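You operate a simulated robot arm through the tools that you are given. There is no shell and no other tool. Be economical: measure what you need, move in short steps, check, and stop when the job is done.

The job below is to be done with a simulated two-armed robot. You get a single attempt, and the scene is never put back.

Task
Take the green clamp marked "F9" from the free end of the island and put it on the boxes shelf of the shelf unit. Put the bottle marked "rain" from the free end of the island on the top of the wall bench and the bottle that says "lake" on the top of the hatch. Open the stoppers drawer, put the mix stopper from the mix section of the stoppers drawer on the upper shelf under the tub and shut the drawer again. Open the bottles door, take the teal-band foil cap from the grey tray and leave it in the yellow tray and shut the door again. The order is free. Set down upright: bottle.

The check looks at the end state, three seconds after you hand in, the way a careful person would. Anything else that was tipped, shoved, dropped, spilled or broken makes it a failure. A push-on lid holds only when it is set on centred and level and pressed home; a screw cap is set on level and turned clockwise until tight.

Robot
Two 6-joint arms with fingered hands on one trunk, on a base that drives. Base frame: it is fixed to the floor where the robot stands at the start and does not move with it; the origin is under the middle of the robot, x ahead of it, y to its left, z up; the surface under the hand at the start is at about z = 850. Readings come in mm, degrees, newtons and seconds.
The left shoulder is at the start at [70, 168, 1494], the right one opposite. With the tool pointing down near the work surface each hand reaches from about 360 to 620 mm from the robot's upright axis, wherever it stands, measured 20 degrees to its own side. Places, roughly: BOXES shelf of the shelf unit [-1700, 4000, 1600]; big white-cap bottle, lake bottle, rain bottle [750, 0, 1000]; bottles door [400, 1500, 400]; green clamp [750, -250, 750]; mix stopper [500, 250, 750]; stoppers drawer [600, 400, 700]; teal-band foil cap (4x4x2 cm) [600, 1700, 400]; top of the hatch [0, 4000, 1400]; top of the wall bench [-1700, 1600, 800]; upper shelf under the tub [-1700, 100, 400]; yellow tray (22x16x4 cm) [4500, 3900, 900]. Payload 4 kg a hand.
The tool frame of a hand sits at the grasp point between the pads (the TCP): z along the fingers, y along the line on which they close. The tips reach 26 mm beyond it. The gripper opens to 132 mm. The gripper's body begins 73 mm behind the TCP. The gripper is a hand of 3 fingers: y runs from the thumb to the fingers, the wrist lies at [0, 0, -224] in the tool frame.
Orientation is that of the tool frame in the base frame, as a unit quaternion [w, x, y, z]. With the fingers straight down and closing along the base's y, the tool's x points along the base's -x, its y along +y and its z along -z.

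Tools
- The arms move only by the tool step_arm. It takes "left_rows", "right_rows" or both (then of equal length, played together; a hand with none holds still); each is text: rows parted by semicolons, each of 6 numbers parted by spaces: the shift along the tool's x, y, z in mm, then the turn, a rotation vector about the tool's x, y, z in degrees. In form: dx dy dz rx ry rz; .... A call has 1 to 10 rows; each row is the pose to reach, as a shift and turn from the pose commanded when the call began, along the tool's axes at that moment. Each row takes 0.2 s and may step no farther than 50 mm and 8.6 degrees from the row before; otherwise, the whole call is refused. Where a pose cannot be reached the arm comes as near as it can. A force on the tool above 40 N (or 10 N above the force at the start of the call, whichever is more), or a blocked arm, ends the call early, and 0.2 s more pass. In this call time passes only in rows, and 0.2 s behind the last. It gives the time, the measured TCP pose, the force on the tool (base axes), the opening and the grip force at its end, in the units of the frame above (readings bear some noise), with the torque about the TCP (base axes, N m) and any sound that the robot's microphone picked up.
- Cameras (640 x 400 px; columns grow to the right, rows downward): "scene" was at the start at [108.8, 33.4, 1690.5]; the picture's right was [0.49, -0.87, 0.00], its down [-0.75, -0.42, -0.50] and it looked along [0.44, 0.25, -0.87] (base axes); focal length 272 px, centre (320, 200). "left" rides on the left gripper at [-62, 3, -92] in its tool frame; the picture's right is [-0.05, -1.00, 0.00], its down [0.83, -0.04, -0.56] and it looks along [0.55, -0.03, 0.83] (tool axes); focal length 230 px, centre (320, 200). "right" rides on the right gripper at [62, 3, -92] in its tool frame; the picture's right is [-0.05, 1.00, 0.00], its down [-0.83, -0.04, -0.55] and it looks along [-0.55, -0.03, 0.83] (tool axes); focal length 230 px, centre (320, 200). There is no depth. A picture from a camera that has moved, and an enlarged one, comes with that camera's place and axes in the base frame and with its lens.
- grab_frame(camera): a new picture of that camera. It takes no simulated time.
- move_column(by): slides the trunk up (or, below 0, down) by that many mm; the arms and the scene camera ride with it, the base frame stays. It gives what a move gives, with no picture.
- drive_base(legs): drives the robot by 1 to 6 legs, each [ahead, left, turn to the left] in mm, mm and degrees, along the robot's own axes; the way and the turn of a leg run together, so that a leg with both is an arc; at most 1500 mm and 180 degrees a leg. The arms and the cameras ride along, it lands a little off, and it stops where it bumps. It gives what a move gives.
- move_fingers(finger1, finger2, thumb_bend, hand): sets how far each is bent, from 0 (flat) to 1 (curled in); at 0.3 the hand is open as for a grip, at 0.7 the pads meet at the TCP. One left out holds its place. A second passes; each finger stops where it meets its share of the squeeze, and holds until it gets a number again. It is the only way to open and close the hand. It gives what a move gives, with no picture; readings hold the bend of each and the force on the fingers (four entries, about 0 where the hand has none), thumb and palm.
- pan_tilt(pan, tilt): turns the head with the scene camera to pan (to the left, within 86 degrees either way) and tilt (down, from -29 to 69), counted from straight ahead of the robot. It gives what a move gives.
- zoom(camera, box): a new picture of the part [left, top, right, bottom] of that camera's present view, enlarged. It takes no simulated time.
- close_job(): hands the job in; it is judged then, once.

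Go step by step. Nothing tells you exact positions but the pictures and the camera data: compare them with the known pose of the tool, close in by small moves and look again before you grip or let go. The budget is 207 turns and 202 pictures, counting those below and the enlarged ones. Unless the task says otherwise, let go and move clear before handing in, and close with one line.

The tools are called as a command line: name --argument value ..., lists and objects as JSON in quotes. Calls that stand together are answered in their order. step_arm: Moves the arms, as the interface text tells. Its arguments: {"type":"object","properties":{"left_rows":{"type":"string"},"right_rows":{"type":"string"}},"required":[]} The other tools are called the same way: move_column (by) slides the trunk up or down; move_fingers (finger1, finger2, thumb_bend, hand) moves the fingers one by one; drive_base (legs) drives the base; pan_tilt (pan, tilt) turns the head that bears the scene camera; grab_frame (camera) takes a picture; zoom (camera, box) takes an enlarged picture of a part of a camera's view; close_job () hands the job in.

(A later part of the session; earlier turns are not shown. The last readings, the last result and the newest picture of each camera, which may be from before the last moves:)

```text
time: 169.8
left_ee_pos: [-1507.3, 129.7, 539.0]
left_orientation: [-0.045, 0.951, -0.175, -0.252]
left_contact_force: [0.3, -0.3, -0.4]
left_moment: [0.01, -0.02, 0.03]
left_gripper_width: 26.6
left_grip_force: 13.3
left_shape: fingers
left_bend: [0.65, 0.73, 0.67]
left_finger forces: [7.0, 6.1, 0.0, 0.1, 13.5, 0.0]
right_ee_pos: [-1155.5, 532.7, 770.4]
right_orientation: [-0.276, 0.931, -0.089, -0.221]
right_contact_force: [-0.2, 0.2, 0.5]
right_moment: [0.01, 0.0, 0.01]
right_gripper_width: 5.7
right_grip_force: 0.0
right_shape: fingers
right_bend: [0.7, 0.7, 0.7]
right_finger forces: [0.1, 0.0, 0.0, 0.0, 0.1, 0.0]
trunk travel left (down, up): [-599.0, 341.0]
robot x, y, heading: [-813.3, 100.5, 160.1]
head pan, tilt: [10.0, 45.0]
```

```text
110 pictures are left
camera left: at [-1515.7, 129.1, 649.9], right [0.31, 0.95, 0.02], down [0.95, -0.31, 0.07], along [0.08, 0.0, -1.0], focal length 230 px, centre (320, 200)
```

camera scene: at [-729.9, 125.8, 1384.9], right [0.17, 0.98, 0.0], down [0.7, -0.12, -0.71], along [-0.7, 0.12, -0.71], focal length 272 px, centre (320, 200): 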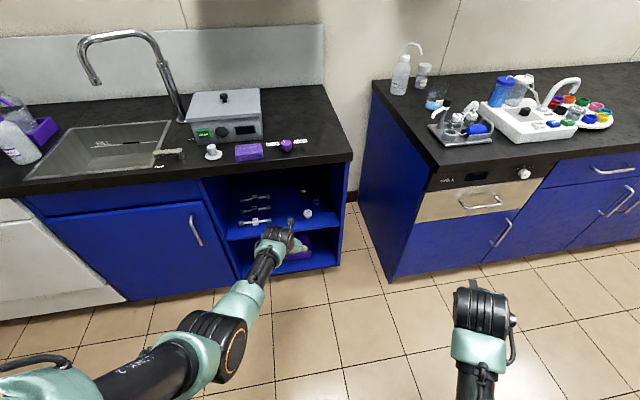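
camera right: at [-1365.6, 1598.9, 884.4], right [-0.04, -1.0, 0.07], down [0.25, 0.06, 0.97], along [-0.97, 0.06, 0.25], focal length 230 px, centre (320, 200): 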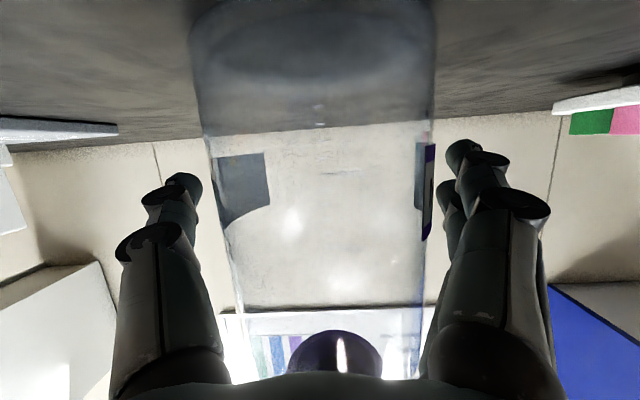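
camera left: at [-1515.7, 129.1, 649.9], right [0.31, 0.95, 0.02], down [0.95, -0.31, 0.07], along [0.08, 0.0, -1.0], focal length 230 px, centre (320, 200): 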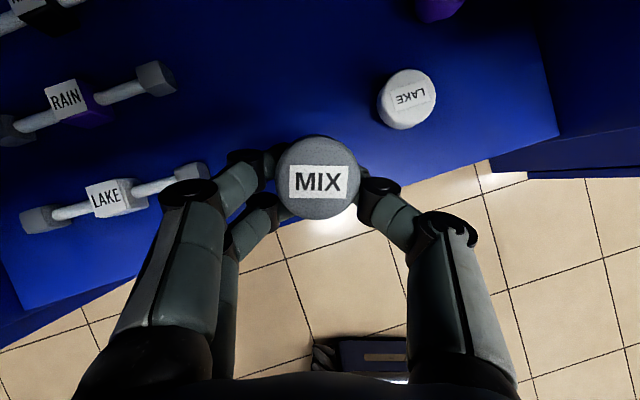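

Triangulating from two views, the shelf is actually lower (z ≈ 440, front edge x ≈ -1488). I go a little deeper and lower with the trunk.

drive_base --legs '[[18, 10, 0]]'

move_column --by -50

grab_frame --camera "left"

grab_frame --camera "scene"

```text
time: 170.6
left_ee_pos: [-1526.1, 125.6, 540.0]
left_orientation: [-0.045, 0.951, -0.174, -0.251]
left_contact_force: [-0.2, -0.1, 0.4]
left_moment: [0.03, -0.02, 0.02]
left_gripper_width: 26.5
left_grip_force: 13.0
left_shape: fingers
left_bend: [0.65, 0.73, 0.67]
left_finger forces: [6.8, 6.1, 0.0, 0.1, 13.6, 0.0]
right_ee_pos: [-1174.7, 529.3, 771.4]
right_orientation: [-0.275, 0.931, -0.089, -0.222]
right_contact_force: [-0.1, 0.7, -0.5]
right_moment: [-0.01, 0.0, 0.02]
right_gripper_width: 6.0
right_grip_force: 0.1
right_shape: fingers
right_bend: [0.7, 0.7, 0.7]
right_finger forces: [0.0, 0.0, 0.0, 0.0, 0.1, 0.0]
trunk travel left (down, up): [-599.0, 341.0]
robot x, y, heading: [-833.0, 91.8, 160.0]
head pan, tilt: [10.0, 45.0]
```

```text
time: 171.5
left_ee_pos: [-1525.9, 126.2, 488.6]
left_orientation: [-0.046, 0.951, -0.175, -0.251]
left_contact_force: [-0.3, 0.0, -0.7]
left_moment: [0.03, -0.01, -0.01]
left_gripper_width: 26.6
left_grip_force: 13.4
left_shape: fingers
left_bend: [0.65, 0.73, 0.67]
left_finger forces: [6.9, 6.2, 0.1, 0.0, 13.5, 0.1]
right_ee_pos: [-1175.3, 527.9, 722.3]
right_orientation: [-0.276, 0.931, -0.088, -0.222]
right_contact_force: [-0.2, 0.1, 0.0]
right_moment: [0.02, -0.02, 0.01]
right_gripper_width: 6.0
right_grip_force: 0.0
right_shape: fingers
right_bend: [0.7, 0.7, 0.7]
right_finger forces: [0.0, 0.0, 0.1, 0.0, 0.0, 0.1]
trunk travel left (down, up): [-549.0, 391.0]
robot x, y, heading: [-835.0, 96.2, 159.7]
head pan, tilt: [10.0, 45.0]
```

```text
109 pictures are left
camera left: at [-1535.2, 125.7, 600.5], right [0.31, 0.95, 0.03], down [0.95, -0.31, 0.07], along [0.08, 0.0, -1.0], focal length 230 px, centre (320, 200)
```

left: 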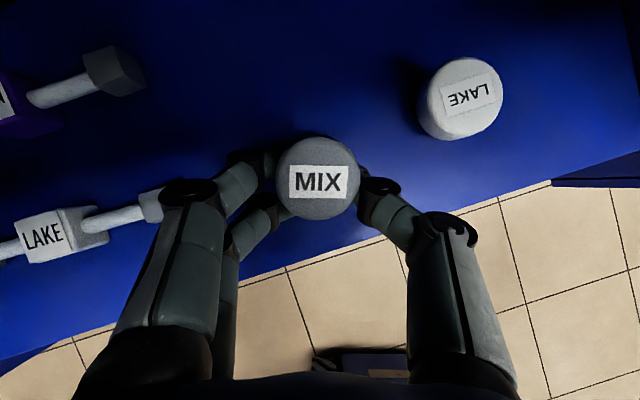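

```text
108 pictures are left
camera scene: at [-961.6, 125.8, 1318.9], right [0.17, 0.98, 0.0], down [0.7, -0.12, -0.71], along [-0.7, 0.12, -0.71], focal length 272 px, centre (320, 200)
```

scene: 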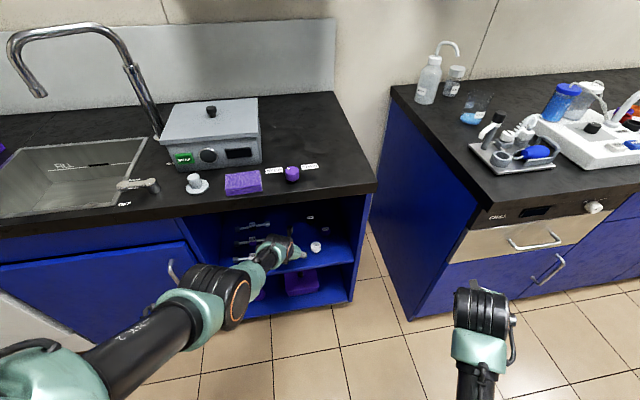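

Clear of the neighbours. I lower a few millimetres at a time until it touches.

move_column --by -14

move_column --by -5

grab_frame --camera "left"

```text
time: 172.1
left_ee_pos: [-1528.5, 126.6, 479.0]
left_orientation: [-0.047, 0.95, -0.174, -0.256]
left_contact_force: [-0.5, -1.8, 14.2]
left_moment: [-0.11, 0.02, -0.03]
left_gripper_width: 25.6
left_grip_force: 22.5
left_shape: fingers
left_bend: [0.66, 0.74, 0.67]
left_finger forces: [6.8, 24.0, 0.0, 0.0, 14.1, 0.0]
right_ee_pos: [-1174.2, 528.0, 707.3]
right_orientation: [-0.276, 0.931, -0.089, -0.223]
right_contact_force: [0.0, 0.3, 0.0]
right_moment: [-0.01, -0.01, -0.02]
right_gripper_width: 5.9
right_grip_force: 0.0
right_shape: fingers
right_bend: [0.7, 0.7, 0.7]
right_finger forces: [0.0, 0.0, 0.0, 0.0, 0.0, 0.0]
trunk travel left (down, up): [-535.0, 405.0]
robot x, y, heading: [-835.3, 95.0, 160.0]
head pan, tilt: [10.0, 45.0]
```

```text
time: 172.7
left_ee_pos: [-1530.7, 126.4, 477.7]
left_orientation: [-0.045, 0.949, -0.173, -0.259]
left_contact_force: [0.6, -3.6, 32.7]
left_moment: [-0.09, 0.01, -0.02]
left_gripper_width: 24.8
left_grip_force: 31.5
left_shape: fingers
left_bend: [0.66, 0.75, 0.68]
left_finger forces: [8.5, 31.1, 0.0, 0.1, 23.2, 0.0]
right_ee_pos: [-1172.7, 527.7, 704.5]
right_orientation: [-0.276, 0.93, -0.089, -0.224]
right_contact_force: [-0.5, 0.2, 0.0]
right_moment: [-0.01, -0.01, -0.02]
right_gripper_width: 6.2
right_grip_force: 0.1
right_shape: fingers
right_bend: [0.7, 0.7, 0.7]
right_finger forces: [0.1, 0.0, 0.0, 0.0, 0.0, 0.0]
trunk travel left (down, up): [-530.0, 410.0]
robot x, y, heading: [-837.9, 93.6, 160.2]
head pan, tilt: [10.0, 45.0]
```

```text
107 pictures are left
camera left: at [-1536.4, 125.8, 589.2], right [0.31, 0.95, 0.02], down [0.95, -0.31, 0.06], along [0.06, 0.0, -1.0], focal length 230 px, centre (320, 200)
```

left: 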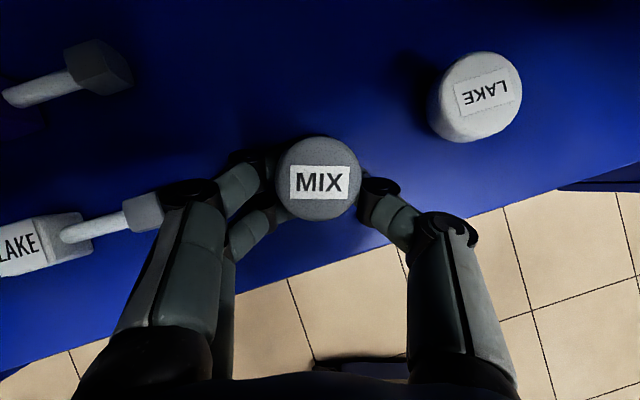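

Contact. I ease up 11 mm of the commanded pressure and open the fingers.

move_column --by 10

move_fingers --hand "left" --finger1 0.52 --finger2 0.55 --thumb_bend 0.5

grab_frame --camera "left"

```text
time: 173.2
left_ee_pos: [-1523.7, 125.9, 478.9]
left_orientation: [-0.046, 0.952, -0.174, -0.249]
left_contact_force: [0.2, -0.2, 7.3]
left_moment: [-0.06, 0.01, -0.01]
left_gripper_width: 24.9
left_grip_force: 19.3
left_shape: fingers
left_bend: [0.66, 0.74, 0.68]
left_finger forces: [8.6, 16.5, 0.1, 0.0, 14.4, 0.1]
right_ee_pos: [-1174.8, 528.5, 711.7]
right_orientation: [-0.277, 0.931, -0.089, -0.223]
right_contact_force: [0.8, 0.2, -0.4]
right_moment: [0.0, -0.02, 0.01]
right_gripper_width: 6.2
right_grip_force: 0.1
right_shape: fingers
right_bend: [0.7, 0.7, 0.7]
right_finger forces: [0.1, 0.0, 0.0, 0.0, 0.1, 0.0]
trunk travel left (down, up): [-540.0, 400.0]
robot x, y, heading: [-834.4, 94.0, 160.1]
head pan, tilt: [10.0, 45.0]
```

```text
time: 174.2
left_ee_pos: [-1525.4, 125.1, 481.2]
left_orientation: [-0.045, 0.951, -0.174, -0.252]
left_contact_force: [3.2, 2.8, 10.1]
left_moment: [0.04, -0.07, 0.01]
left_gripper_width: 64.2
left_grip_force: 5.4
left_shape: fingers
left_bend: [0.52, 0.72, 0.5]
left_finger forces: [0.0, 10.1, 0.0, 0.0, 0.5, 0.0]
right_ee_pos: [-1173.4, 528.2, 713.7]
right_orientation: [-0.276, 0.93, -0.09, -0.223]
right_contact_force: [0.0, -0.5, 0.3]
right_moment: [-0.04, -0.02, 0.03]
right_gripper_width: 5.9
right_grip_force: 0.1
right_shape: fingers
right_bend: [0.7, 0.7, 0.7]
right_finger forces: [0.0, 0.0, 0.0, 0.0, 0.0, 0.1]
trunk travel left (down, up): [-540.0, 400.0]
robot x, y, heading: [-833.3, 91.0, 159.9]
head pan, tilt: [10.0, 45.0]
```

```text
106 pictures are left
camera left: at [-1534.5, 126.0, 592.6], right [0.31, 0.95, 0.02], down [0.95, -0.31, 0.07], along [0.07, 0.0, -1.0], focal length 230 px, centre (320, 200)
```

left: 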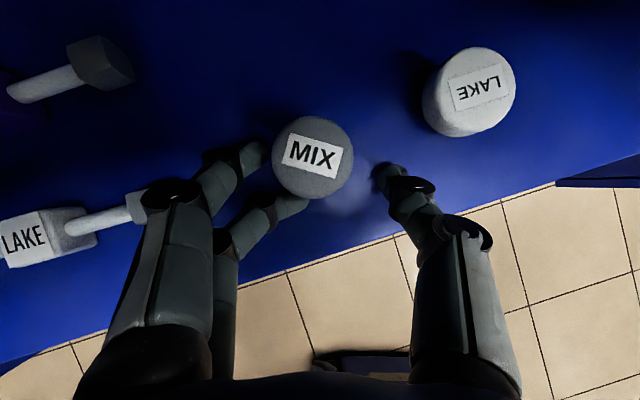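

The stopper is free; the second finger is jammed on the shelf. I lift a little so that it opens.

move_column --by 8

move_fingers --hand "left" --finger1 0.48 --finger2 0.48 --thumb_bend 0.48

move_column --by 50

grab_frame --camera "left"

```text
time: 174.8
left_ee_pos: [-1525.8, 125.7, 486.9]
left_orientation: [-0.045, 0.951, -0.174, -0.25]
left_contact_force: [0.0, 0.1, 0.0]
left_moment: [0.01, 0.01, 0.0]
left_gripper_width: 64.1
left_grip_force: 0.0
left_shape: fingers
left_bend: [0.52, 0.55, 0.5]
left_finger forces: [0.0, 0.0, 0.0, 0.1, 0.1, 0.1]
right_ee_pos: [-1175.0, 529.2, 719.1]
right_orientation: [-0.276, 0.931, -0.089, -0.223]
right_contact_force: [-0.7, 0.1, 0.7]
right_moment: [-0.02, 0.03, 0.0]
right_gripper_width: 6.0
right_grip_force: 0.1
right_shape: fingers
right_bend: [0.7, 0.7, 0.7]
right_finger forces: [0.0, 0.0, 0.1, 0.0, 0.0, 0.1]
trunk travel left (down, up): [-548.0, 392.0]
robot x, y, heading: [-834.5, 94.8, 160.2]
head pan, tilt: [10.0, 45.0]
```

```text
time: 175.8
left_ee_pos: [-1526.3, 125.5, 487.8]
left_orientation: [-0.046, 0.951, -0.174, -0.252]
left_contact_force: [-0.2, 0.9, -0.5]
left_moment: [0.06, -0.02, 0.01]
left_gripper_width: 73.8
left_grip_force: 0.0
left_shape: fingers
left_bend: [0.48, 0.48, 0.48]
left_finger forces: [0.0, 0.1, 0.0, 0.0, 0.0, 0.1]
right_ee_pos: [-1174.7, 530.3, 720.4]
right_orientation: [-0.277, 0.931, -0.089, -0.222]
right_contact_force: [0.5, -0.9, 0.1]
right_moment: [0.02, -0.02, 0.02]
right_gripper_width: 6.2
right_grip_force: 0.1
right_shape: fingers
right_bend: [0.7, 0.7, 0.7]
right_finger forces: [0.0, 0.0, 0.0, 0.1, 0.0, 0.1]
trunk travel left (down, up): [-548.0, 392.0]
robot x, y, heading: [-833.0, 93.0, 160.0]
head pan, tilt: [10.0, 45.0]
```

```text
time: 176.7
left_ee_pos: [-1526.6, 125.6, 537.2]
left_orientation: [-0.047, 0.951, -0.175, -0.251]
left_contact_force: [0.0, 0.8, 0.3]
left_moment: [0.02, 0.02, 0.01]
left_gripper_width: 74.0
left_grip_force: 0.0
left_shape: fingers
left_bend: [0.48, 0.48, 0.48]
left_finger forces: [0.0, 0.0, 0.0, 0.1, 0.1, 0.0]
right_ee_pos: [-1175.8, 527.9, 769.7]
right_orientation: [-0.276, 0.931, -0.089, -0.222]
right_contact_force: [-0.3, 0.6, -0.1]
right_moment: [-0.01, 0.03, -0.01]
right_gripper_width: 5.8
right_grip_force: 0.0
right_shape: fingers
right_bend: [0.7, 0.7, 0.7]
right_finger forces: [0.0, 0.0, 0.0, 0.0, 0.1, 0.0]
trunk travel left (down, up): [-598.0, 342.0]
robot x, y, heading: [-836.1, 94.4, 160.1]
head pan, tilt: [10.0, 45.0]
```

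```text
105 pictures are left
camera left: at [-1535.4, 125.7, 649.1], right [0.31, 0.95, 0.03], down [0.95, -0.31, 0.07], along [0.08, 0.0, -1.0], focal length 230 px, centre (320, 200)
```

left: 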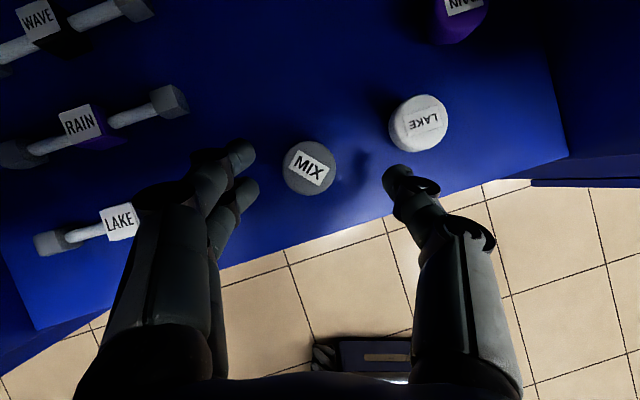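

The MIX stopper stands on the upper shelf, all neighbours untouched. I back out, raise the trunk and bring the right arm back to a normal pose.

drive_base --legs '[[-350, 0, 0]]'

step_arm --right_rows "-30 16 -5 -4.57 5.23 1.45; -60 32 -10 -9.1 10.5 2.9; -89 47 -15 -13.7 15.7 4.35; -119 63 -20 -18.3 20.9 5.8; -148 79 -25 -22.9 26.2 7.25; -178 95 -30 -27.4 31.4 8.7"

move_column --by 340

grab_frame --camera "scene"

```text
time: 179.0
left_ee_pos: [-1195.7, 7.2, 538.9]
left_orientation: [-0.046, 0.951, -0.175, -0.252]
left_contact_force: [0.3, 0.4, 0.0]
left_moment: [-0.02, 0.0, -0.04]
left_gripper_width: 73.8
left_grip_force: 0.1
left_shape: fingers
left_bend: [0.48, 0.48, 0.48]
left_finger forces: [0.1, 0.0, 0.0, 0.0, 0.0, 0.0]
right_ee_pos: [-844.6, 411.0, 771.3]
right_orientation: [-0.277, 0.931, -0.09, -0.221]
right_contact_force: [0.4, -0.2, 0.3]
right_moment: [0.0, 0.05, -0.03]
right_gripper_width: 6.2
right_grip_force: 0.1
right_shape: fingers
right_bend: [0.7, 0.7, 0.7]
right_finger forces: [0.0, 0.0, 0.0, 0.0, 0.0, 0.0]
trunk travel left (down, up): [-598.0, 342.0]
robot x, y, heading: [-506.6, -25.8, 160.0]
head pan, tilt: [10.0, 45.0]
```

```text
time: 180.4
left_ee_pos: [-1198.9, 8.6, 538.0]
left_orientation: [-0.047, 0.951, -0.176, -0.252]
left_contact_force: [0.1, 0.3, -0.3]
left_moment: [-0.01, 0.01, -0.01]
left_gripper_width: 74.0
left_grip_force: 0.0
left_shape: fingers
left_bend: [0.48, 0.48, 0.48]
left_finger forces: [0.1, 0.0, 0.0, 0.0, 0.0, 0.0]
right_ee_pos: [-1025.4, 321.1, 828.0]
right_orientation: [0.001, 0.985, -0.175, 0.001]
right_contact_force: [0.3, 0.7, -0.5]
right_moment: [0.02, -0.01, 0.01]
right_gripper_width: 5.6
right_grip_force: 0.0
right_shape: fingers
right_bend: [0.7, 0.7, 0.7]
right_finger forces: [0.0, 0.0, 0.1, 0.0, 0.1, 0.0]
trunk travel left (down, up): [-598.0, 342.0]
robot x, y, heading: [-510.5, -27.3, 159.7]
head pan, tilt: [10.0, 45.0]
```

```text
time: 183.7
left_ee_pos: [-1198.0, 8.2, 878.6]
left_orientation: [-0.047, 0.951, -0.176, -0.252]
left_contact_force: [-0.3, -0.2, 0.2]
left_moment: [-0.02, 0.01, -0.01]
left_gripper_width: 74.0
left_grip_force: 0.0
left_shape: fingers
left_bend: [0.48, 0.48, 0.48]
left_finger forces: [0.0, 0.0, 0.0, 0.0, 0.1, 0.1]
right_ee_pos: [-1022.4, 321.8, 1168.4]
right_orientation: [0.0, 0.984, -0.176, 0.001]
right_contact_force: [0.0, 0.1, 0.6]
right_moment: [-0.01, -0.02, 0.02]
right_gripper_width: 5.8
right_grip_force: 0.1
right_shape: fingers
right_bend: [0.7, 0.7, 0.7]
right_finger forces: [0.0, 0.0, 0.0, 0.0, 0.0, 0.0]
trunk travel left (down, up): [-938.0, 2.0]
robot x, y, heading: [-505.4, -21.2, 159.9]
head pan, tilt: [10.0, 45.0]
```

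```text
104 pictures are left
camera scene: at [-632.8, 6.3, 1707.8], right [0.18, 0.98, 0.0], down [0.7, -0.12, -0.71], along [-0.7, 0.12, -0.71], focal length 272 px, centre (320, 200)
```

scene: 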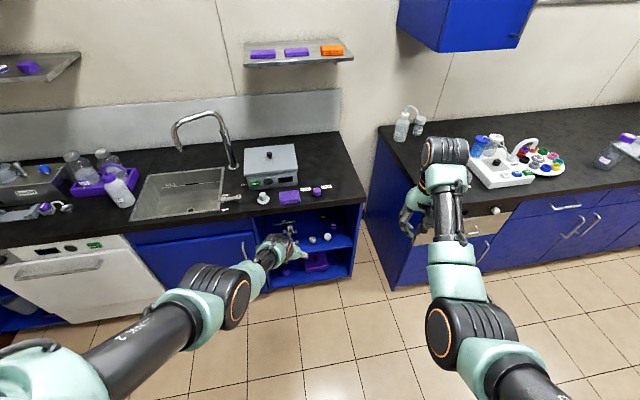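

The rain bottle still stands (the lean is only lens perspective). I raise the left hand, turn back to the island and view the free end with the clamp.

step_arm --left_rows "8 0 -43 0 0 0; 16 0 -86 0 0 0; 24 0 -129 0 0 0; 31 0 -172 0 0 0; 39 0 -215 0 0 0; 47 0 -258 0 0 0"

drive_base --legs '[[0, 0, -160], [350, -150, 0]]'

pan_tilt --pan -8 --tilt 45

grab_frame --camera "scene"

```text
time: 185.1
left_ee_pos: [-1038.1, -51.5, 1083.7]
left_orientation: [-0.045, 0.951, -0.175, -0.251]
left_contact_force: [-0.2, 0.9, 0.3]
left_moment: [-0.03, 0.01, -0.02]
left_gripper_width: 74.0
left_grip_force: 0.0
left_shape: fingers
left_bend: [0.48, 0.48, 0.48]
left_finger forces: [0.0, 0.0, 0.0, 0.1, 0.0, 0.0]
right_ee_pos: [-1021.3, 320.9, 1168.1]
right_orientation: [0.001, 0.985, -0.175, 0.001]
right_contact_force: [-1.1, 0.5, 0.3]
right_moment: [0.03, 0.03, 0.03]
right_gripper_width: 5.7
right_grip_force: 0.1
right_shape: fingers
right_bend: [0.7, 0.7, 0.7]
right_finger forces: [0.0, 0.1, 0.0, 0.0, 0.1, 0.0]
trunk travel left (down, up): [-938.0, 2.0]
robot x, y, heading: [-504.5, -27.5, 159.9]
head pan, tilt: [10.0, 45.0]
```

```text
time: 194.0
left_ee_pos: [328.7, 62.4, 1084.2]
left_orientation: [0.256, -0.009, 0.967, 0.003]
left_contact_force: [0.3, -0.3, 0.4]
left_moment: [0.0, 0.0, -0.01]
left_gripper_width: 73.8
left_grip_force: 0.1
left_shape: fingers
left_bend: [0.48, 0.48, 0.48]
left_finger forces: [0.1, 0.0, 0.0, 0.0, 0.1, 0.1]
right_ee_pos: [456.0, -289.9, 1169.8]
right_orientation: [0.0, -0.016, 1.0, 0.0]
right_contact_force: [-0.4, 0.4, 0.6]
right_moment: [0.0, 0.01, -0.03]
right_gripper_width: 5.7
right_grip_force: 0.0
right_shape: fingers
right_bend: [0.7, 0.7, 0.7]
right_finger forces: [0.0, 0.0, 0.0, 0.0, 0.0, 0.0]
trunk travel left (down, up): [-938.0, 2.0]
robot x, y, heading: [-152.5, -160.0, 2.0]
head pan, tilt: [10.0, 45.0]
```

```text
time: 194.8
left_ee_pos: [331.3, 61.6, 1083.3]
left_orientation: [0.255, -0.01, 0.967, 0.004]
left_contact_force: [0.1, -0.5, 0.1]
left_moment: [-0.01, 0.0, -0.02]
left_gripper_width: 74.1
left_grip_force: 0.1
left_shape: fingers
left_bend: [0.48, 0.48, 0.48]
left_finger forces: [0.0, 0.0, 0.0, 0.0, 0.0, 0.1]
right_ee_pos: [456.7, -290.3, 1167.3]
right_orientation: [0.0, -0.016, 1.0, 0.0]
right_contact_force: [-0.7, 0.6, -0.2]
right_moment: [0.02, 0.04, 0.01]
right_gripper_width: 5.6
right_grip_force: 0.1
right_shape: fingers
right_bend: [0.7, 0.7, 0.7]
right_finger forces: [0.1, 0.0, 0.1, 0.0, 0.1, 0.0]
trunk travel left (down, up): [-938.0, 2.0]
robot x, y, heading: [-151.2, -164.6, 1.9]
head pan, tilt: [-8.0, 45.0]
```

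```text
103 pictures are left
camera scene: at [-20.8, -169.3, 1707.8], right [-0.1, -0.99, 0.0], down [-0.7, 0.07, -0.71], along [0.7, -0.07, -0.71], focal length 272 px, centre (320, 200)
```

scene: 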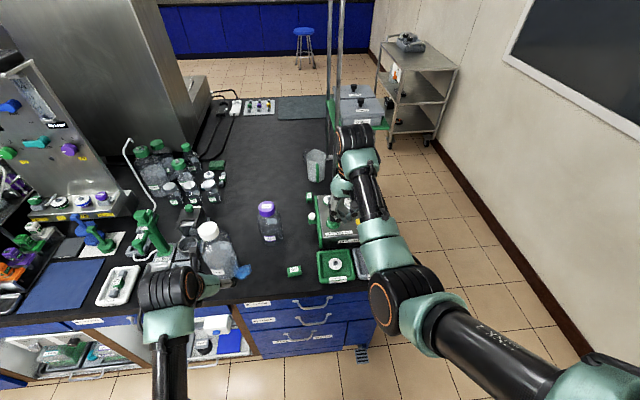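

zoom --camera "scene" --box '[240, 140, 400, 280]'

grab_frame --camera "right"

```text
2.86 times, centred on (320, 210) of scene
camera zoom: at [-20.8, -169.3, 1707.8], right [-0.1, -0.99, 0.0], down [-0.7, 0.07, -0.71], along [0.7, -0.07, -0.71], focal length 778 px, centre (320, 171)
```

zoom: 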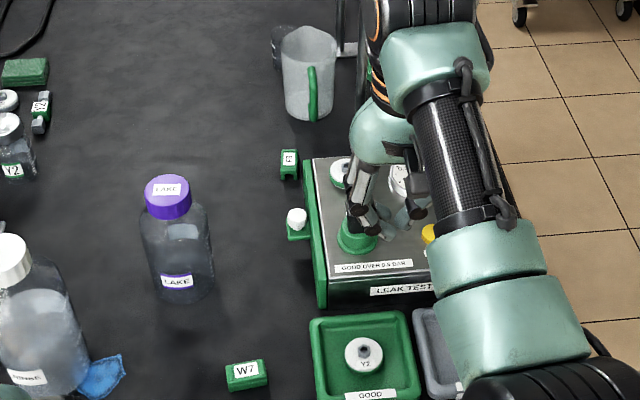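

```text
101 pictures are left
camera right: at [394.2, -289.8, 1260.3], right [0.02, 1.0, 0.0], down [0.83, -0.02, 0.55], along [0.55, -0.01, -0.83], focal length 230 px, centre (320, 200)
```

right: 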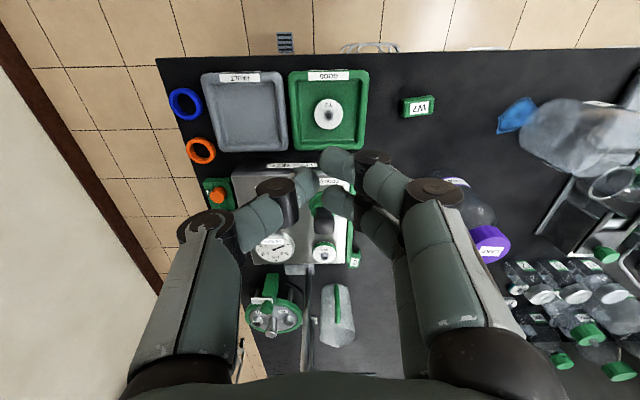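

The F9 clamp is at about [819, -206], just past the leak-test panel (panel top ≈ z 905). I'll take it with the left hand tilted 30°, so its body stays above the panel.

step_arm --left_rows "-32 0 -16 0 0 0; -65 0 -32 0 0 0; -97 0 -48 0 0 0; -129 0 -64 0 0 0; -161 0 -80 0 0 0" --right_rows "20 0 -30 0 0 0; 40 0 -60 0 0 0; 60 0 -90 0 0 0; 80 0 -120 0 0 0; 100 0 -150 0 0 0"

move_column --by -200

drive_base --legs '[[0, -209, -2], [190, 0, 0]]'

grab_frame --camera "left"

pan_tilt --pan 12 --tilt 45

grab_frame --camera "scene"

```text
time: 196.0
left_ee_pos: [434.1, 62.7, 1232.7]
left_orientation: [0.254, -0.01, 0.967, 0.004]
left_contact_force: [-0.1, -0.4, 0.1]
left_moment: [0.0, 0.03, 0.0]
left_gripper_width: 73.9
left_grip_force: 0.1
left_shape: fingers
left_bend: [0.48, 0.48, 0.48]
left_finger forces: [0.1, 0.1, 0.0, 0.0, 0.0, 0.0]
right_ee_pos: [471.0, -264.4, 1190.7]
right_orientation: [-0.001, -0.016, 1.0, 0.0]
right_contact_force: [0.4, 1.2, 0.4]
right_moment: [-0.01, -0.03, 0.02]
right_gripper_width: 6.0
right_grip_force: 0.0
right_shape: fingers
right_bend: [0.7, 0.7, 0.7]
right_finger forces: [0.0, 0.0, 0.1, 0.0, 0.0, 0.1]
right hand out of reach, approached as far as the arm can: row 1, 2, 3, 4, 5
trunk travel left (down, up): [-938.0, 2.0]
robot x, y, heading: [-157.8, -163.3, 1.7]
head pan, tilt: [-8.0, 45.0]
```

```text
time: 198.2
left_ee_pos: [432.2, 62.0, 1034.6]
left_orientation: [0.255, -0.01, 0.967, 0.003]
left_contact_force: [0.1, 0.4, -0.4]
left_moment: [-0.02, -0.03, 0.03]
left_gripper_width: 74.2
left_grip_force: 0.0
left_shape: fingers
left_bend: [0.48, 0.48, 0.48]
left_finger forces: [0.1, 0.1, 0.1, 0.0, 0.0, 0.1]
right_ee_pos: [468.7, -265.4, 991.3]
right_orientation: [-0.001, -0.017, 1.0, 0.0]
right_contact_force: [0.5, 0.8, 0.4]
right_moment: [0.02, -0.01, 0.02]
right_gripper_width: 5.7
right_grip_force: 0.1
right_shape: fingers
right_bend: [0.7, 0.7, 0.7]
right_finger forces: [0.1, 0.1, 0.0, 0.1, 0.0, 0.2]
trunk travel left (down, up): [-738.0, 202.0]
robot x, y, heading: [-151.7, -161.3, 1.8]
head pan, tilt: [-8.0, 45.0]
```

```text
time: 201.0
left_ee_pos: [625.1, -170.0, 1034.1]
left_orientation: [0.256, 0.01, 0.967, -0.003]
left_contact_force: [-0.2, 0.1, -0.2]
left_moment: [-0.01, -0.01, 0.0]
left_gripper_width: 73.7
left_grip_force: 0.2
left_shape: fingers
left_bend: [0.48, 0.48, 0.48]
left_finger forces: [0.0, 0.1, 0.0, 0.0, 0.0, 0.1]
right_ee_pos: [648.5, -498.8, 991.9]
right_orientation: [0.0, 0.004, 1.0, 0.001]
right_contact_force: [0.2, 0.1, -0.4]
right_moment: [0.03, 0.0, 0.0]
right_gripper_width: 5.5
right_grip_force: 0.0
right_shape: fingers
right_bend: [0.7, 0.7, 0.7]
right_finger forces: [0.1, 0.1, 0.1, 0.0, 0.0, 0.0]
trunk travel left (down, up): [-738.0, 202.0]
robot x, y, heading: [35.4, -370.8, -0.3]
head pan, tilt: [-8.0, 45.0]
```

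```text
100 pictures are left
camera left: at [632.9, -168.1, 1145.8], right [0.02, -1.0, 0.03], down [-1.0, -0.02, 0.07], along [-0.07, -0.03, -1.0], focal length 230 px, centre (320, 200)
```

left: 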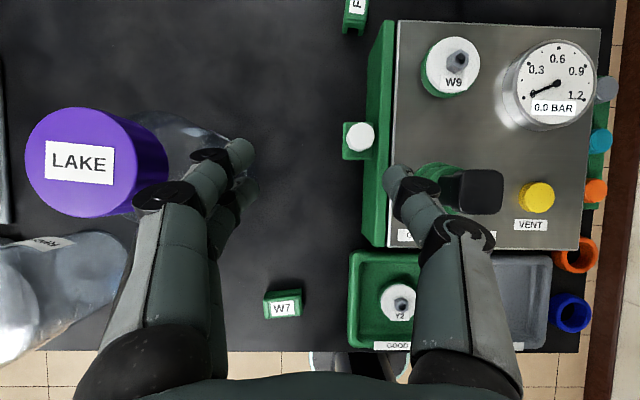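

```text
time: 201.8
left_ee_pos: [626.7, -172.1, 1033.5]
left_orientation: [0.255, 0.01, 0.967, -0.002]
left_contact_force: [-0.5, -0.7, 0.9]
left_moment: [0.03, 0.04, 0.0]
left_gripper_width: 74.0
left_grip_force: 0.1
left_shape: fingers
left_bend: [0.48, 0.48, 0.48]
left_finger forces: [0.1, 0.0, 0.0, 0.1, 0.1, 0.1]
right_ee_pos: [649.9, -498.4, 990.9]
right_orientation: [-0.001, 0.005, 1.0, 0.0]
right_contact_force: [0.2, -0.6, 0.6]
right_moment: [0.01, 0.0, 0.02]
right_gripper_width: 5.5
right_grip_force: 0.0
right_shape: fingers
right_bend: [0.7, 0.7, 0.7]
right_finger forces: [0.1, 0.1, 0.0, 0.1, 0.0, 0.0]
trunk travel left (down, up): [-738.0, 202.0]
robot x, y, heading: [34.5, -369.5, -0.4]
head pan, tilt: [12.0, 45.0]
```

```text
99 pictures are left
camera scene: at [162.8, -355.4, 1507.8], right [0.2, -0.98, 0.0], down [-0.69, -0.14, -0.71], along [0.69, 0.14, -0.71], focal length 272 px, centre (320, 200)
```

scene: 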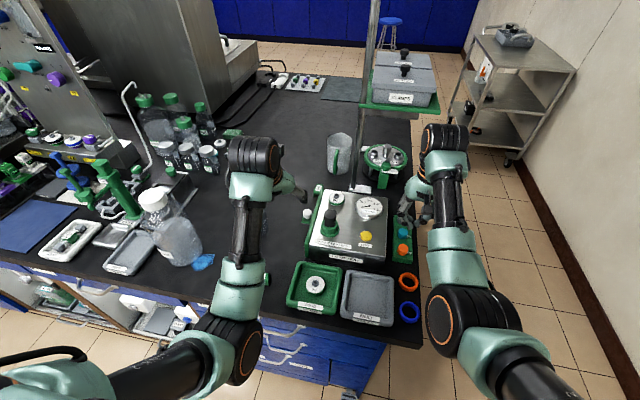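

The clamp is at about [819, -208]. I move the left hand over it.

step_arm --left_rows "-26 -7 31 0 0 0; -53 -15 63 0 0 0; -79 -22 95 0 0 0; -106 -30 127 0 0 0; -132 -37 158 0 0 0"

grab_frame --camera "left"

```text
time: 203.0
left_ee_pos: [820.9, -212.4, 964.8]
left_orientation: [0.256, 0.01, 0.967, -0.003]
left_contact_force: [0.1, 0.2, -0.1]
left_moment: [0.01, 0.02, 0.0]
left_gripper_width: 74.1
left_grip_force: 0.1
left_shape: fingers
left_bend: [0.48, 0.48, 0.48]
left_finger forces: [0.0, 0.0, 0.0, 0.1, 0.0, 0.0]
right_ee_pos: [649.8, -499.5, 990.7]
right_orientation: [-0.001, 0.004, 1.0, 0.001]
right_contact_force: [-0.1, 0.1, -0.1]
right_moment: [0.0, -0.02, -0.01]
right_gripper_width: 5.8
right_grip_force: 0.1
right_shape: fingers
right_bend: [0.7, 0.7, 0.7]
right_finger forces: [0.0, 0.0, 0.1, 0.0, 0.1, 0.1]
trunk travel left (down, up): [-738.0, 202.0]
robot x, y, heading: [35.4, -374.5, -0.7]
head pan, tilt: [12.0, 45.0]
```

```text
98 pictures are left
camera left: at [828.0, -209.4, 1075.0], right [0.02, -1.0, 0.03], down [-1.0, -0.02, 0.07], along [-0.07, -0.03, -1.0], focal length 230 px, centre (320, 200)
```

left: 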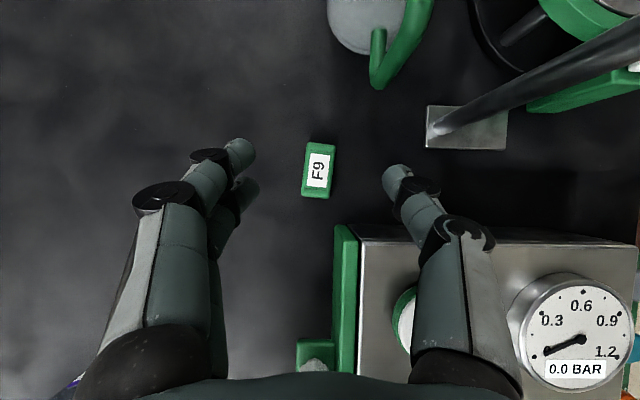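

Seen from right above, the clamp is at [840, -214] and lower than I assumed. I go down toward it.

step_arm --left_rows "6 -1 25 0 0 0; 12 -2 50 0 0 0; 19 -2 68 0 0 0; 22 -2 76 0 0 0"

grab_frame --camera "left"

```text
time: 204.0
left_ee_pos: [816.2, -210.4, 895.8]
left_orientation: [0.257, 0.009, 0.966, -0.001]
left_contact_force: [1.0, 0.3, 0.5]
left_moment: [-0.03, 0.05, 0.03]
left_gripper_width: 74.3
left_grip_force: 0.6
left_shape: fingers
left_bend: [0.48, 0.48, 0.48]
left_finger forces: [0.0, 0.0, 0.0, 0.1, 1.1, 0.0]
left hand out of reach, approached as far as the arm can: row 2, 3, 4
right_ee_pos: [648.7, -500.1, 991.0]
right_orientation: [-0.001, 0.004, 1.0, 0.001]
right_contact_force: [-0.6, 0.0, -0.1]
right_moment: [-0.04, -0.01, 0.02]
right_gripper_width: 5.7
right_grip_force: 0.0
right_shape: fingers
right_bend: [0.7, 0.7, 0.7]
right_finger forces: [0.0, 0.0, 0.0, 0.0, 0.1, 0.0]
trunk travel left (down, up): [-738.0, 202.0]
robot x, y, heading: [32.2, -373.7, -0.4]
head pan, tilt: [12.0, 45.0]
```

```text
97 pictures are left
camera left: at [823.6, -207.8, 1007.1], right [0.02, -1.0, 0.02], down [-1.0, -0.02, 0.07], along [-0.07, -0.03, -1.0], focal length 230 px, centre (320, 200)
```

left: 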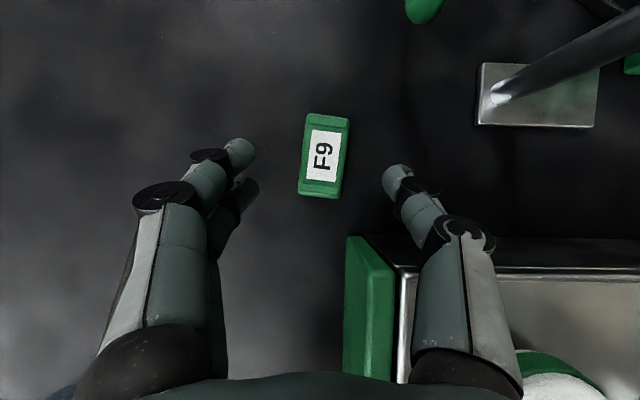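

I'm at the arm's reach limit. I move the base 25 mm closer and lower with the trunk.

drive_base --legs '[[26, -3, 0.4]]'

move_column --by -15

grab_frame --camera "left"

```text
time: 204.8
left_ee_pos: [835.5, -208.2, 899.6]
left_orientation: [0.258, 0.007, 0.966, -0.002]
left_contact_force: [1.0, 0.3, 0.2]
left_moment: [0.01, -0.02, -0.02]
left_gripper_width: 74.0
left_grip_force: 0.0
left_shape: fingers
left_bend: [0.48, 0.48, 0.48]
left_finger forces: [0.0, 0.1, 0.1, 0.0, 0.1, 0.0]
right_ee_pos: [671.1, -496.5, 995.8]
right_orientation: [0.002, 0.001, 1.0, 0.0]
right_contact_force: [-1.2, 0.0, -0.4]
right_moment: [-0.01, 0.01, 0.03]
right_gripper_width: 6.0
right_grip_force: 0.0
right_shape: fingers
right_bend: [0.7, 0.7, 0.7]
right_finger forces: [0.0, 0.1, 0.1, 0.0, 0.0, 0.0]
trunk travel left (down, up): [-738.0, 202.0]
robot x, y, heading: [56.2, -373.9, 0.1]
head pan, tilt: [12.0, 45.0]
```

```text
time: 205.4
left_ee_pos: [839.8, -208.5, 885.6]
left_orientation: [0.259, 0.007, 0.966, -0.001]
left_contact_force: [-1.2, -0.7, 15.8]
left_moment: [0.74, 0.01, 0.07]
left_gripper_width: 74.3
left_grip_force: 8.3
left_shape: fingers
left_bend: [0.48, 0.5, 0.48]
left_finger forces: [0.1, 15.7, 0.0, 0.1, 0.1, 0.0]
right_ee_pos: [673.8, -499.1, 978.4]
right_orientation: [0.0, 0.001, 1.0, 0.0]
right_contact_force: [0.6, 0.4, -0.1]
right_moment: [-0.01, 0.02, 0.01]
right_gripper_width: 5.9
right_grip_force: 0.1
right_shape: fingers
right_bend: [0.7, 0.7, 0.7]
right_finger forces: [0.1, 0.0, 0.0, 0.0, 0.0, 0.0]
trunk travel left (down, up): [-723.0, 217.0]
robot x, y, heading: [53.9, -375.6, -0.0]
head pan, tilt: [12.0, 45.0]
```

```text
96 pictures are left
camera left: at [846.7, -205.9, 996.9], right [0.03, -1.0, 0.02], down [-1.0, -0.03, 0.06], along [-0.06, -0.03, -1.0], focal length 230 px, centre (320, 200)
```

left: 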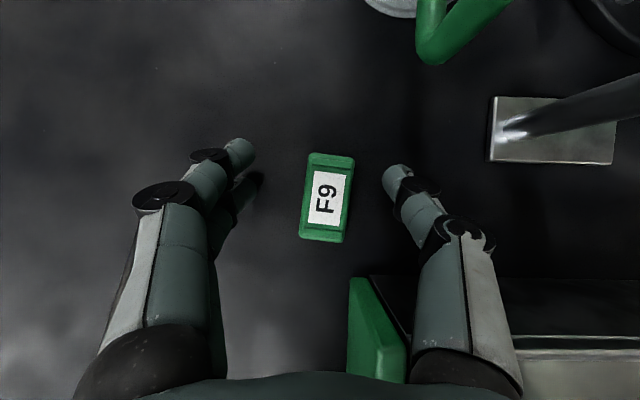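

The lower finger touches the bench at TCP z 885; the clamp is between the fingers. I shift back a little so the fingertips are centred on the clamp, then close.

step_arm --left_rows "4 -2 -4 0 0 0; 8 -4 -8 0 0 0"

grab_frame --camera "left"

```text
time: 206.0
left_ee_pos: [837.3, -213.3, 886.1]
left_orientation: [0.259, 0.007, 0.966, 0.0]
left_contact_force: [2.9, -0.4, 17.9]
left_moment: [0.94, -0.13, -0.16]
left_gripper_width: 74.3
left_grip_force: 8.7
left_shape: fingers
left_bend: [0.48, 0.48, 0.48]
left_finger forces: [0.0, 17.5, 0.0, 0.1, 0.0, 0.0]
left hand out of reach, approached as far as the arm can: row 1, 2
right_ee_pos: [674.3, -499.0, 978.5]
right_orientation: [0.001, 0.001, 1.0, 0.0]
right_contact_force: [1.2, 0.4, -0.7]
right_moment: [-0.02, -0.01, 0.04]
right_gripper_width: 5.5
right_grip_force: 0.0
right_shape: fingers
right_bend: [0.7, 0.7, 0.7]
right_finger forces: [0.1, 0.1, 0.0, 0.1, 0.1, 0.1]
trunk travel left (down, up): [-723.0, 217.0]
robot x, y, heading: [60.5, -373.0, 0.1]
head pan, tilt: [12.0, 45.0]
```

```text
95 pictures are left
camera left: at [844.0, -209.7, 996.5], right [0.03, -1.0, 0.02], down [-1.0, -0.03, 0.07], along [-0.07, -0.03, -1.0], focal length 230 px, centre (320, 200)
```

left: 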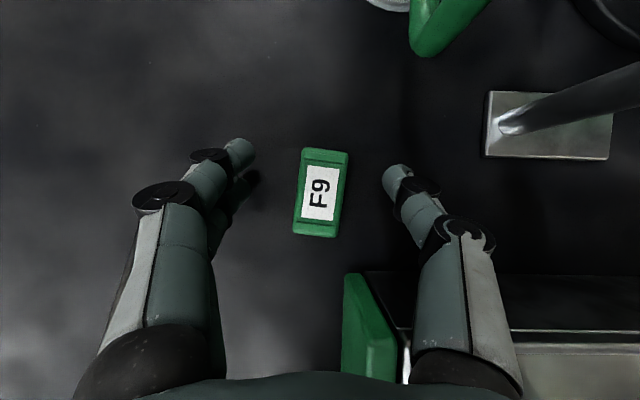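

I nudge the base back 12 mm so the tips centre on the clamp, then close.

drive_base --legs '[[-13, 0, 0]]'

move_fingers --hand "left" --finger1 0.85 --finger2 0.85 --thumb_bend 0.85

grab_frame --camera "left"

```text
time: 206.8
left_ee_pos: [822.5, -212.1, 884.5]
left_orientation: [0.258, 0.006, 0.966, -0.001]
left_contact_force: [-1.6, -0.7, 20.3]
left_moment: [0.98, 0.05, 0.13]
left_gripper_width: 73.9
left_grip_force: 9.9
left_shape: fingers
left_bend: [0.48, 0.49, 0.48]
left_finger forces: [0.0, 19.2, 0.0, 0.0, 0.9, 0.0]
right_ee_pos: [660.0, -498.2, 978.7]
right_orientation: [0.001, 0.0, 1.0, 0.001]
right_contact_force: [-0.4, -0.8, 0.4]
right_moment: [-0.01, -0.06, -0.05]
right_gripper_width: 5.5
right_grip_force: 0.0
right_shape: fingers
right_bend: [0.7, 0.7, 0.7]
right_finger forces: [0.1, 0.0, 0.0, 0.1, 0.0, 0.0]
trunk travel left (down, up): [-723.0, 217.0]
robot x, y, heading: [43.2, -376.7, 0.0]
head pan, tilt: [12.0, 45.0]
```

```text
time: 207.8
left_ee_pos: [824.1, -212.8, 881.6]
left_orientation: [0.256, 0.007, 0.967, -0.002]
left_contact_force: [1.4, -1.7, 5.1]
left_moment: [0.03, -0.01, -0.01]
left_gripper_width: 23.6
left_grip_force: 27.3
left_shape: fingers
left_bend: [0.68, 0.7, 0.71]
left_finger forces: [11.6, 17.9, 0.1, 0.0, 25.1, 0.0]
right_ee_pos: [662.1, -497.8, 976.4]
right_orientation: [0.0, 0.001, 1.0, 0.001]
right_contact_force: [-0.2, -0.4, 0.6]
right_moment: [-0.03, 0.01, 0.0]
right_gripper_width: 5.7
right_grip_force: 0.2
right_shape: fingers
right_bend: [0.7, 0.7, 0.7]
right_finger forces: [0.1, 0.0, 0.1, 0.0, 0.1, 0.0]
trunk travel left (down, up): [-723.0, 217.0]
robot x, y, heading: [44.6, -375.2, 0.0]
head pan, tilt: [12.0, 45.0]
```

```text
94 pictures are left
camera left: at [831.9, -210.2, 994.1], right [0.03, -1.0, 0.02], down [-1.0, -0.03, 0.07], along [-0.07, -0.03, -1.0], focal length 230 px, centre (320, 200)
```

left: 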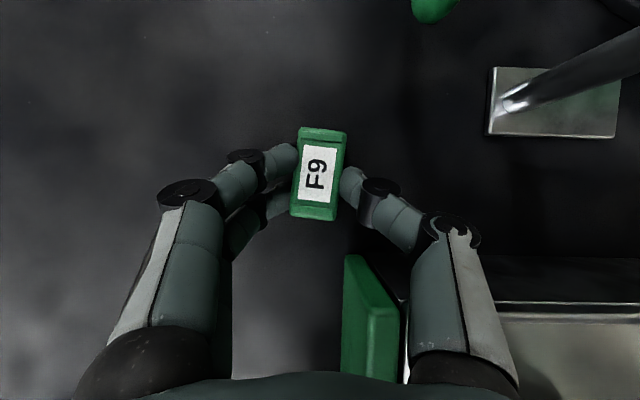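

Gripped at 27 N. I lift with the trunk and check.

move_column --by 150

grab_frame --camera "left"

```text
time: 209.6
left_ee_pos: [824.6, -212.0, 1032.4]
left_orientation: [0.255, 0.008, 0.967, -0.001]
left_contact_force: [0.6, 0.2, 0.1]
left_moment: [0.01, -0.01, 0.0]
left_gripper_width: 23.5
left_grip_force: 24.4
left_shape: fingers
left_bend: [0.67, 0.7, 0.71]
left_finger forces: [12.3, 12.3, 0.1, 0.1, 24.6, 0.0]
right_ee_pos: [662.3, -497.4, 1126.3]
right_orientation: [-0.001, 0.001, 1.0, 0.0]
right_contact_force: [0.3, -0.1, -0.5]
right_moment: [0.02, 0.0, 0.0]
right_gripper_width: 5.6
right_grip_force: 0.1
right_shape: fingers
right_bend: [0.7, 0.7, 0.7]
right_finger forces: [0.0, 0.1, 0.0, 0.0, 0.1, 0.0]
trunk travel left (down, up): [-873.0, 67.0]
robot x, y, heading: [41.4, -374.7, 0.2]
head pan, tilt: [12.0, 45.0]
```

```text
93 pictures are left
camera left: at [832.5, -209.4, 1143.1], right [0.03, -1.0, 0.02], down [-1.0, -0.03, 0.07], along [-0.07, -0.03, -1.0], focal length 230 px, centre (320, 200)
```

left: 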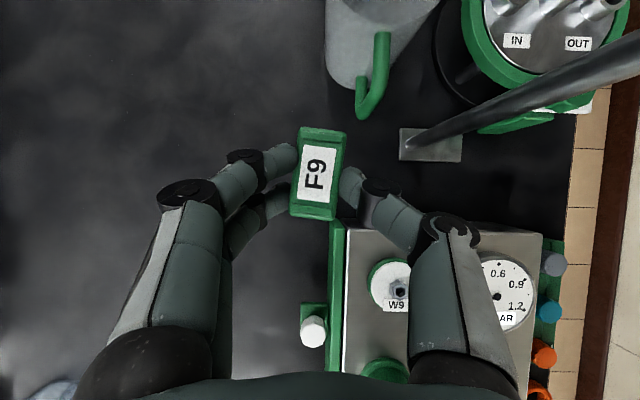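

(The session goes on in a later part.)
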